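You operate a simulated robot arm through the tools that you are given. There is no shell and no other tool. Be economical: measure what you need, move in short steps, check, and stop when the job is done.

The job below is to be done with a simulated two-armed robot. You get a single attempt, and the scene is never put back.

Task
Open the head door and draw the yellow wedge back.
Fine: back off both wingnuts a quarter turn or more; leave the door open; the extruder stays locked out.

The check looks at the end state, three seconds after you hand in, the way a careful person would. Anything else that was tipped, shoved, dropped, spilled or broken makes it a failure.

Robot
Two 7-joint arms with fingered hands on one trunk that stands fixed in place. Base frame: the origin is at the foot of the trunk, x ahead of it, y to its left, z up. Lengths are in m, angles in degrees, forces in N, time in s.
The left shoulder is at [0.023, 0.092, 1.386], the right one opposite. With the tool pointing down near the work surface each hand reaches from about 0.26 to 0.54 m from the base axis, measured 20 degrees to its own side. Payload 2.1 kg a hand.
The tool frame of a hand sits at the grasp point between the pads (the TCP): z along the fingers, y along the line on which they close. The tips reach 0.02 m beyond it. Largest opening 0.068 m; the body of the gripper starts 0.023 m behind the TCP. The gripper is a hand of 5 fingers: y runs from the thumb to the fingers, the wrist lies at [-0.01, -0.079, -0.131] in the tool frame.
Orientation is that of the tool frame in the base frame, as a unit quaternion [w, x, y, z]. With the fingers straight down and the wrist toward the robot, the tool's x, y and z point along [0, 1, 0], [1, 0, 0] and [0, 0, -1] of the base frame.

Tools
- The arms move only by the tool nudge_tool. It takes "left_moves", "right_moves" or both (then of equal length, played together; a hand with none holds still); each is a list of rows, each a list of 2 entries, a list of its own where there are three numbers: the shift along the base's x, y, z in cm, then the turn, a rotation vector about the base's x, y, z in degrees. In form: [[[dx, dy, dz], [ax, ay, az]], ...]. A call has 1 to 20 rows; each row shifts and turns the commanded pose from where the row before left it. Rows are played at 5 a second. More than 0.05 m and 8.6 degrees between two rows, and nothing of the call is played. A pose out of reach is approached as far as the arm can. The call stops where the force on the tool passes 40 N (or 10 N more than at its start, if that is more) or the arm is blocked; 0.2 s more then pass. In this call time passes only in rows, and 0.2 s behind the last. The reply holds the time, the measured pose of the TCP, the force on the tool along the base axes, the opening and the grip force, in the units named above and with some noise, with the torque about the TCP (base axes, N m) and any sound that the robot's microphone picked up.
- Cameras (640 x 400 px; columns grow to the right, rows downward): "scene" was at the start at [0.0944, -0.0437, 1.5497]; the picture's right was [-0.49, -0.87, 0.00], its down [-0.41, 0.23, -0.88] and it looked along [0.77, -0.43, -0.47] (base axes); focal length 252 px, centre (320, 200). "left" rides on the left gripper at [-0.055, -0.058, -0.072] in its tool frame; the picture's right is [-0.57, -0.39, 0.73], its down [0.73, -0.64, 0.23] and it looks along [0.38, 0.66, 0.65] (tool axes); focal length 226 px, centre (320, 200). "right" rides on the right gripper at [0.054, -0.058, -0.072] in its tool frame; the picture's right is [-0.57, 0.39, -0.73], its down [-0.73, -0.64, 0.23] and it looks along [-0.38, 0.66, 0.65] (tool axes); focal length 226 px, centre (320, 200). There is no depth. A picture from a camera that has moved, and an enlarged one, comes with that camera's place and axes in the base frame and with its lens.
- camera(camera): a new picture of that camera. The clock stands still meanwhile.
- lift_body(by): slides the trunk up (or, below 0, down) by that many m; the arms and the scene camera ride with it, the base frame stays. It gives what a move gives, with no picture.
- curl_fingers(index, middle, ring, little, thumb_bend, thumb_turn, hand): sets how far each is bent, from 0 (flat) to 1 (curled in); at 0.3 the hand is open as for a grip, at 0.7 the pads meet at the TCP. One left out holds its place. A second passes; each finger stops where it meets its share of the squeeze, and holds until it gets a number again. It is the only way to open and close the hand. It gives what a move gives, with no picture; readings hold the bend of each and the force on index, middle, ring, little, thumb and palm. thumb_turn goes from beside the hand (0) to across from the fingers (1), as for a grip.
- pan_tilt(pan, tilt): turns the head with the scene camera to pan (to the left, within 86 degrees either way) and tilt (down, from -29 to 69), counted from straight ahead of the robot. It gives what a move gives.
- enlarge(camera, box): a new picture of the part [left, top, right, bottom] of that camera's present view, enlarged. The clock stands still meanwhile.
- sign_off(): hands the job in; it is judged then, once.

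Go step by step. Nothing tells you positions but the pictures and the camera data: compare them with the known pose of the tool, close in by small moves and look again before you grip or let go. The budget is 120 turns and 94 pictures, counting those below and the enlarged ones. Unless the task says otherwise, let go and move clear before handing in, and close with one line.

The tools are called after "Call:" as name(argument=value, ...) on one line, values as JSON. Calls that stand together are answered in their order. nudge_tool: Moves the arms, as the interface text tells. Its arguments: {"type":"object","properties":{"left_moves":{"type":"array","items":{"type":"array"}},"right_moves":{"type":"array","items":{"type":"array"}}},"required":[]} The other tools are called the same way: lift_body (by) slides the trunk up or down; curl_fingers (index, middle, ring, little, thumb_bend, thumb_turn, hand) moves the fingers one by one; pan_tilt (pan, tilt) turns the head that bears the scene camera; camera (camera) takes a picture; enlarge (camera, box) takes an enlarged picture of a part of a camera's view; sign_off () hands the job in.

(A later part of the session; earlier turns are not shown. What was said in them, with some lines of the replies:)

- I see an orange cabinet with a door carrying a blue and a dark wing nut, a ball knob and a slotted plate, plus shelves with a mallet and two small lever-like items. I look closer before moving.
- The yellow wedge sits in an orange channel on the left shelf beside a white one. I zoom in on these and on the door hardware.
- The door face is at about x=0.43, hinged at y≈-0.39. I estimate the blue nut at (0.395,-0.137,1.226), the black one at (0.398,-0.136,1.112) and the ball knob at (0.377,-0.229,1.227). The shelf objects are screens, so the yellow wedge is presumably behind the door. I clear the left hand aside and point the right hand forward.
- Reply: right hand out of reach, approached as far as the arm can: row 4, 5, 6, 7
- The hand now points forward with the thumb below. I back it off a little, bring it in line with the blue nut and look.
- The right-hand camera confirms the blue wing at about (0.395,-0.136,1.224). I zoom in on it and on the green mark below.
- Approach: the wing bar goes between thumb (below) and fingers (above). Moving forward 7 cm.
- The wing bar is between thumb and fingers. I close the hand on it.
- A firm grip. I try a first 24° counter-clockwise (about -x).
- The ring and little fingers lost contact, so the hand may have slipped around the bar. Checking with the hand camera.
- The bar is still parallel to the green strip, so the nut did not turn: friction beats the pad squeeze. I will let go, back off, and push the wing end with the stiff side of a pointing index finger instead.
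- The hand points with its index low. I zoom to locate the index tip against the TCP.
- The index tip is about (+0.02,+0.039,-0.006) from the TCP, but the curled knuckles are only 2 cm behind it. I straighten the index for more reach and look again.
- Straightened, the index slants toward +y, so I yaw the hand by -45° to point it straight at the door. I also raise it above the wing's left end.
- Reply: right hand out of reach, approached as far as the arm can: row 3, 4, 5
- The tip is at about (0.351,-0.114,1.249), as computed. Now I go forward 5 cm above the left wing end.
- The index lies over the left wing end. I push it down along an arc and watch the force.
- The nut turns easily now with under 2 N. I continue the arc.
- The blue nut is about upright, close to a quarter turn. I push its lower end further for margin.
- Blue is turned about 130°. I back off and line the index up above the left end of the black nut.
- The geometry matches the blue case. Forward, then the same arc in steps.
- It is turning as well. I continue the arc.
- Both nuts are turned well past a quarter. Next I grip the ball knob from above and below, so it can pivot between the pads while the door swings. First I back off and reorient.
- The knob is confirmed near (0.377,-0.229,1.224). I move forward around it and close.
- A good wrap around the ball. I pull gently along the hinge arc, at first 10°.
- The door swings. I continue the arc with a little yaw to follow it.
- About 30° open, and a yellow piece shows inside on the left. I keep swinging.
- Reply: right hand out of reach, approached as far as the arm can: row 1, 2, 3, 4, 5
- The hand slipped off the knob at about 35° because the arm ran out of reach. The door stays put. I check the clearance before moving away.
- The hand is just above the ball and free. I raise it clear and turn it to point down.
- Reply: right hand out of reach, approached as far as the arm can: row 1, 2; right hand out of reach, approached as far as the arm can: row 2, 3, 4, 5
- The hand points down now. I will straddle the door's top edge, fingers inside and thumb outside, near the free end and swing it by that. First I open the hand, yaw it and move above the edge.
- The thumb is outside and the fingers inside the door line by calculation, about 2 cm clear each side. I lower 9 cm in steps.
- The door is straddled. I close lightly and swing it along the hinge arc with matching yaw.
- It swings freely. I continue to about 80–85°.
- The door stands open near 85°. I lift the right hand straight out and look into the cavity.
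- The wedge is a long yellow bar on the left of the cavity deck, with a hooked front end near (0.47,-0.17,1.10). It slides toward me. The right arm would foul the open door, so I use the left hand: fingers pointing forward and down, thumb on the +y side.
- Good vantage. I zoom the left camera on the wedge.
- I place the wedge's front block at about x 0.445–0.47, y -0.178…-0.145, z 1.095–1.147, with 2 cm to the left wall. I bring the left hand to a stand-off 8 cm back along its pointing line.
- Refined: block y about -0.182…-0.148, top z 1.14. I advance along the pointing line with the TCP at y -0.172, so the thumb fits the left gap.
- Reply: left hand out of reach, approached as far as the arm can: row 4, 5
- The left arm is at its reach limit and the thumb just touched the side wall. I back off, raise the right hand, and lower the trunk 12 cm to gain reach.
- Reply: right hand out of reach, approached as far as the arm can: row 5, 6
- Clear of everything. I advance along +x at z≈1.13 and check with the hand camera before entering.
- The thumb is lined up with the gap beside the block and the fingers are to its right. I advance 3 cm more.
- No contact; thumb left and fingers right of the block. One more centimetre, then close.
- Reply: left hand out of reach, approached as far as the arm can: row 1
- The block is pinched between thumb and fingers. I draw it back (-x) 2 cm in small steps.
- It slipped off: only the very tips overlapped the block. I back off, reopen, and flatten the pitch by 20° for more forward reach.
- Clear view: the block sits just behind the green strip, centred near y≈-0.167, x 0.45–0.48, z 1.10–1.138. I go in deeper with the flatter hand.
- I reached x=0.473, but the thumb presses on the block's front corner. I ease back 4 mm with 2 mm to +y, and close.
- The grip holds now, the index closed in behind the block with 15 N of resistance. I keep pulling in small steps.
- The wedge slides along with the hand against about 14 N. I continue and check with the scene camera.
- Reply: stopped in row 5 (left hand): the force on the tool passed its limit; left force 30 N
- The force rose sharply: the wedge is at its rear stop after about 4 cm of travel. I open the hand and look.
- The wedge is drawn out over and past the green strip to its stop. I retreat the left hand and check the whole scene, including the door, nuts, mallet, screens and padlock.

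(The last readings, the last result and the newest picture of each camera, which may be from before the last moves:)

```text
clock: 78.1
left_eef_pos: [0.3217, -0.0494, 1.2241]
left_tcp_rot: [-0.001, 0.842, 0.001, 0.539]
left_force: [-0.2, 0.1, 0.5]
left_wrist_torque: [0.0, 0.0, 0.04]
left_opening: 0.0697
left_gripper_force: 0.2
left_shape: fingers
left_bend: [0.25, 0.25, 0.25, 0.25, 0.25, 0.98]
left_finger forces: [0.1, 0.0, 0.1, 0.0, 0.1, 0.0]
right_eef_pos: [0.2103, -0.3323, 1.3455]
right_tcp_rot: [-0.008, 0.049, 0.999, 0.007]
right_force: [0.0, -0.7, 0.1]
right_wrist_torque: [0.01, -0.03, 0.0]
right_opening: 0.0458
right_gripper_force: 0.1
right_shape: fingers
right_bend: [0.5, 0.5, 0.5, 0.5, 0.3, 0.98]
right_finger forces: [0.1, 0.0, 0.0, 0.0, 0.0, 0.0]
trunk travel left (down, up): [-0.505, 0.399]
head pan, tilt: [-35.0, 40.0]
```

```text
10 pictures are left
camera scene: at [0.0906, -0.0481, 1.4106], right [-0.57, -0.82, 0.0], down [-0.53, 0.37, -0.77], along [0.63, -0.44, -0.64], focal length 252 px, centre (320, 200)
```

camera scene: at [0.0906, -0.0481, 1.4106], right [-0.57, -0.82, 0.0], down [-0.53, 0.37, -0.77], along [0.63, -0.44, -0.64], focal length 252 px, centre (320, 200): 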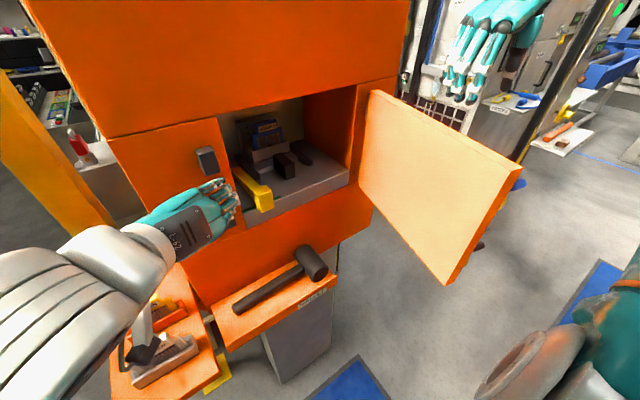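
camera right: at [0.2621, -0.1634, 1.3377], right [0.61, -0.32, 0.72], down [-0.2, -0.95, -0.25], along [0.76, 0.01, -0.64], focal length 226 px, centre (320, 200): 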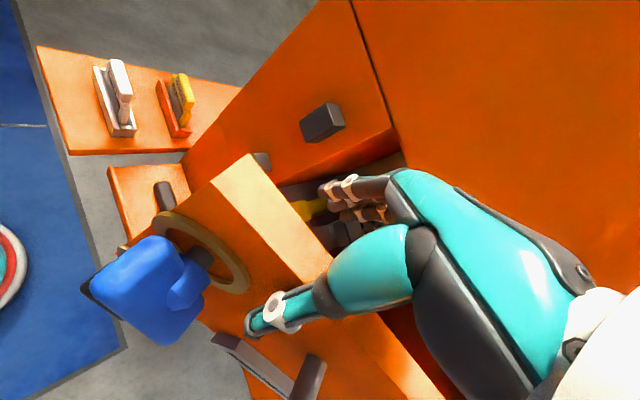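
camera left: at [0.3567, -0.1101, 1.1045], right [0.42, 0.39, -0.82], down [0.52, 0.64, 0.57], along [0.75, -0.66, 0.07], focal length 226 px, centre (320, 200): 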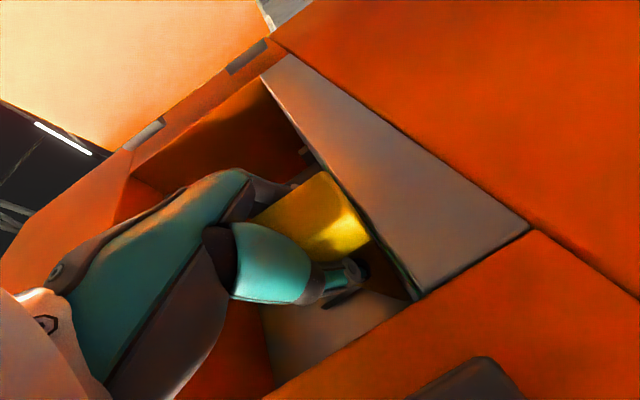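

All looks in place. I raise the left hand further and verify that the screens on the left shelf are untouched.

Call:
nudge_tool(left_moves=[[[-0.5, 1, 2.5], [0, 0, 0]], [[-0.5, 1, 2.5], [0, 0, 0]], [[-0.5, 1, 2.5], [0, 0, 0]], [[-0.5, 1, 2.5], [0, 0, 0]], [[0, 1, 2], [0, 0, 0]]])

Call:
pan_tilt(pan=-20, tilt=50)

Call:
camera(camera="scene")

Call:
camera(camera="left")

```text
clock: 79.3
left_eef_pos: [0.3006, 0.0017, 1.3452]
left_tcp_rot: [-0.001, 0.842, 0.0, 0.539]
left_force: [0.0, 0.0, 0.7]
left_wrist_torque: [0.0, 0.0, -0.03]
left_opening: 0.0695
left_gripper_force: 0.1
left_shape: fingers
left_bend: [0.25, 0.25, 0.25, 0.25, 0.25, 0.98]
left_finger forces: [0.1, 0.0, 0.1, 0.0, 0.0, 0.1]
right_eef_pos: [0.2118, -0.3325, 1.3449]
right_tcp_rot: [-0.008, 0.049, 0.999, 0.006]
right_force: [0.0, 0.3, -0.5]
right_wrist_torque: [-0.02, 0.01, -0.01]
right_opening: 0.0458
right_gripper_force: 0.0
right_shape: fingers
right_bend: [0.5, 0.5, 0.5, 0.5, 0.3, 0.98]
right_finger forces: [0.0, 0.0, 0.0, 0.0, 0.0, 0.0]
trunk travel left (down, up): [-0.505, 0.399]
head pan, tilt: [-35.0, 40.0]
```

```text
clock: 80.1
left_eef_pos: [0.3004, 0.0021, 1.3454]
left_tcp_rot: [-0.001, 0.842, 0.002, 0.539]
left_force: [-0.6, 0.3, -0.2]
left_wrist_torque: [0.01, 0.03, 0.04]
left_opening: 0.0699
left_gripper_force: 0.1
left_shape: fingers
left_bend: [0.25, 0.25, 0.25, 0.25, 0.25, 0.98]
left_finger forces: [0.0, 0.1, 0.1, 0.0, 0.0, 0.0]
right_eef_pos: [0.2118, -0.331, 1.3458]
right_tcp_rot: [-0.008, 0.049, 0.999, 0.007]
right_force: [-0.2, 0.3, 0.3]
right_wrist_torque: [0.02, 0.01, -0.02]
right_opening: 0.0459
right_gripper_force: 0.0
right_shape: fingers
right_bend: [0.5, 0.5, 0.5, 0.5, 0.3, 0.98]
right_finger forces: [0.0, 0.1, 0.0, 0.0, 0.0, 0.0]
trunk travel left (down, up): [-0.505, 0.399]
head pan, tilt: [-20.0, 50.0]
```

```text
9 pictures are left
camera scene: at [0.0933, -0.0258, 1.3965], right [-0.34, -0.94, 0.0], down [-0.72, 0.26, -0.64], along [0.6, -0.22, -0.77], focal length 252 px, centre (320, 200)
```

scene: 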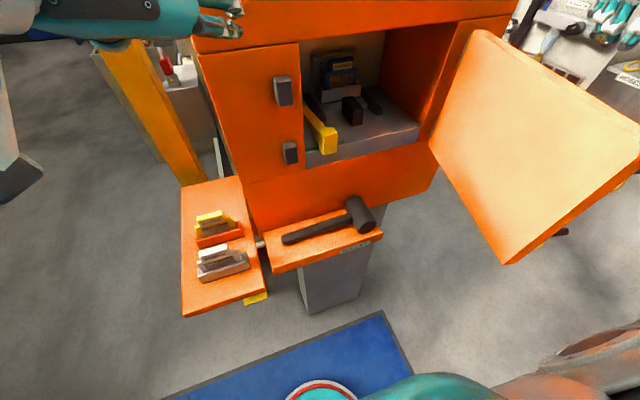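

```text
8 pictures are left
camera left: at [0.2113, 0.0597, 1.3258], right [0.42, 0.39, -0.82], down [0.51, 0.64, 0.57], along [0.75, -0.66, 0.07], focal length 226 px, centre (320, 200)
```

left: 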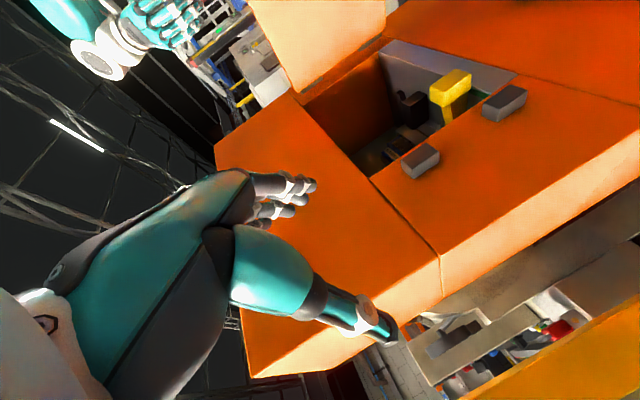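

The door stands open, the wedge is at its rear stop, and the screens, mallet and padlock are undisturbed. Both hands are empty and clear, so I hand in.

Call:
sign_off()

```text
The job is handed in.
```

I backed both wingnuts off by about 130°, left the head door open at about 85°, and drew the yellow wedge back to its stop. I didn't touch the lockout, and nothing else was moved.
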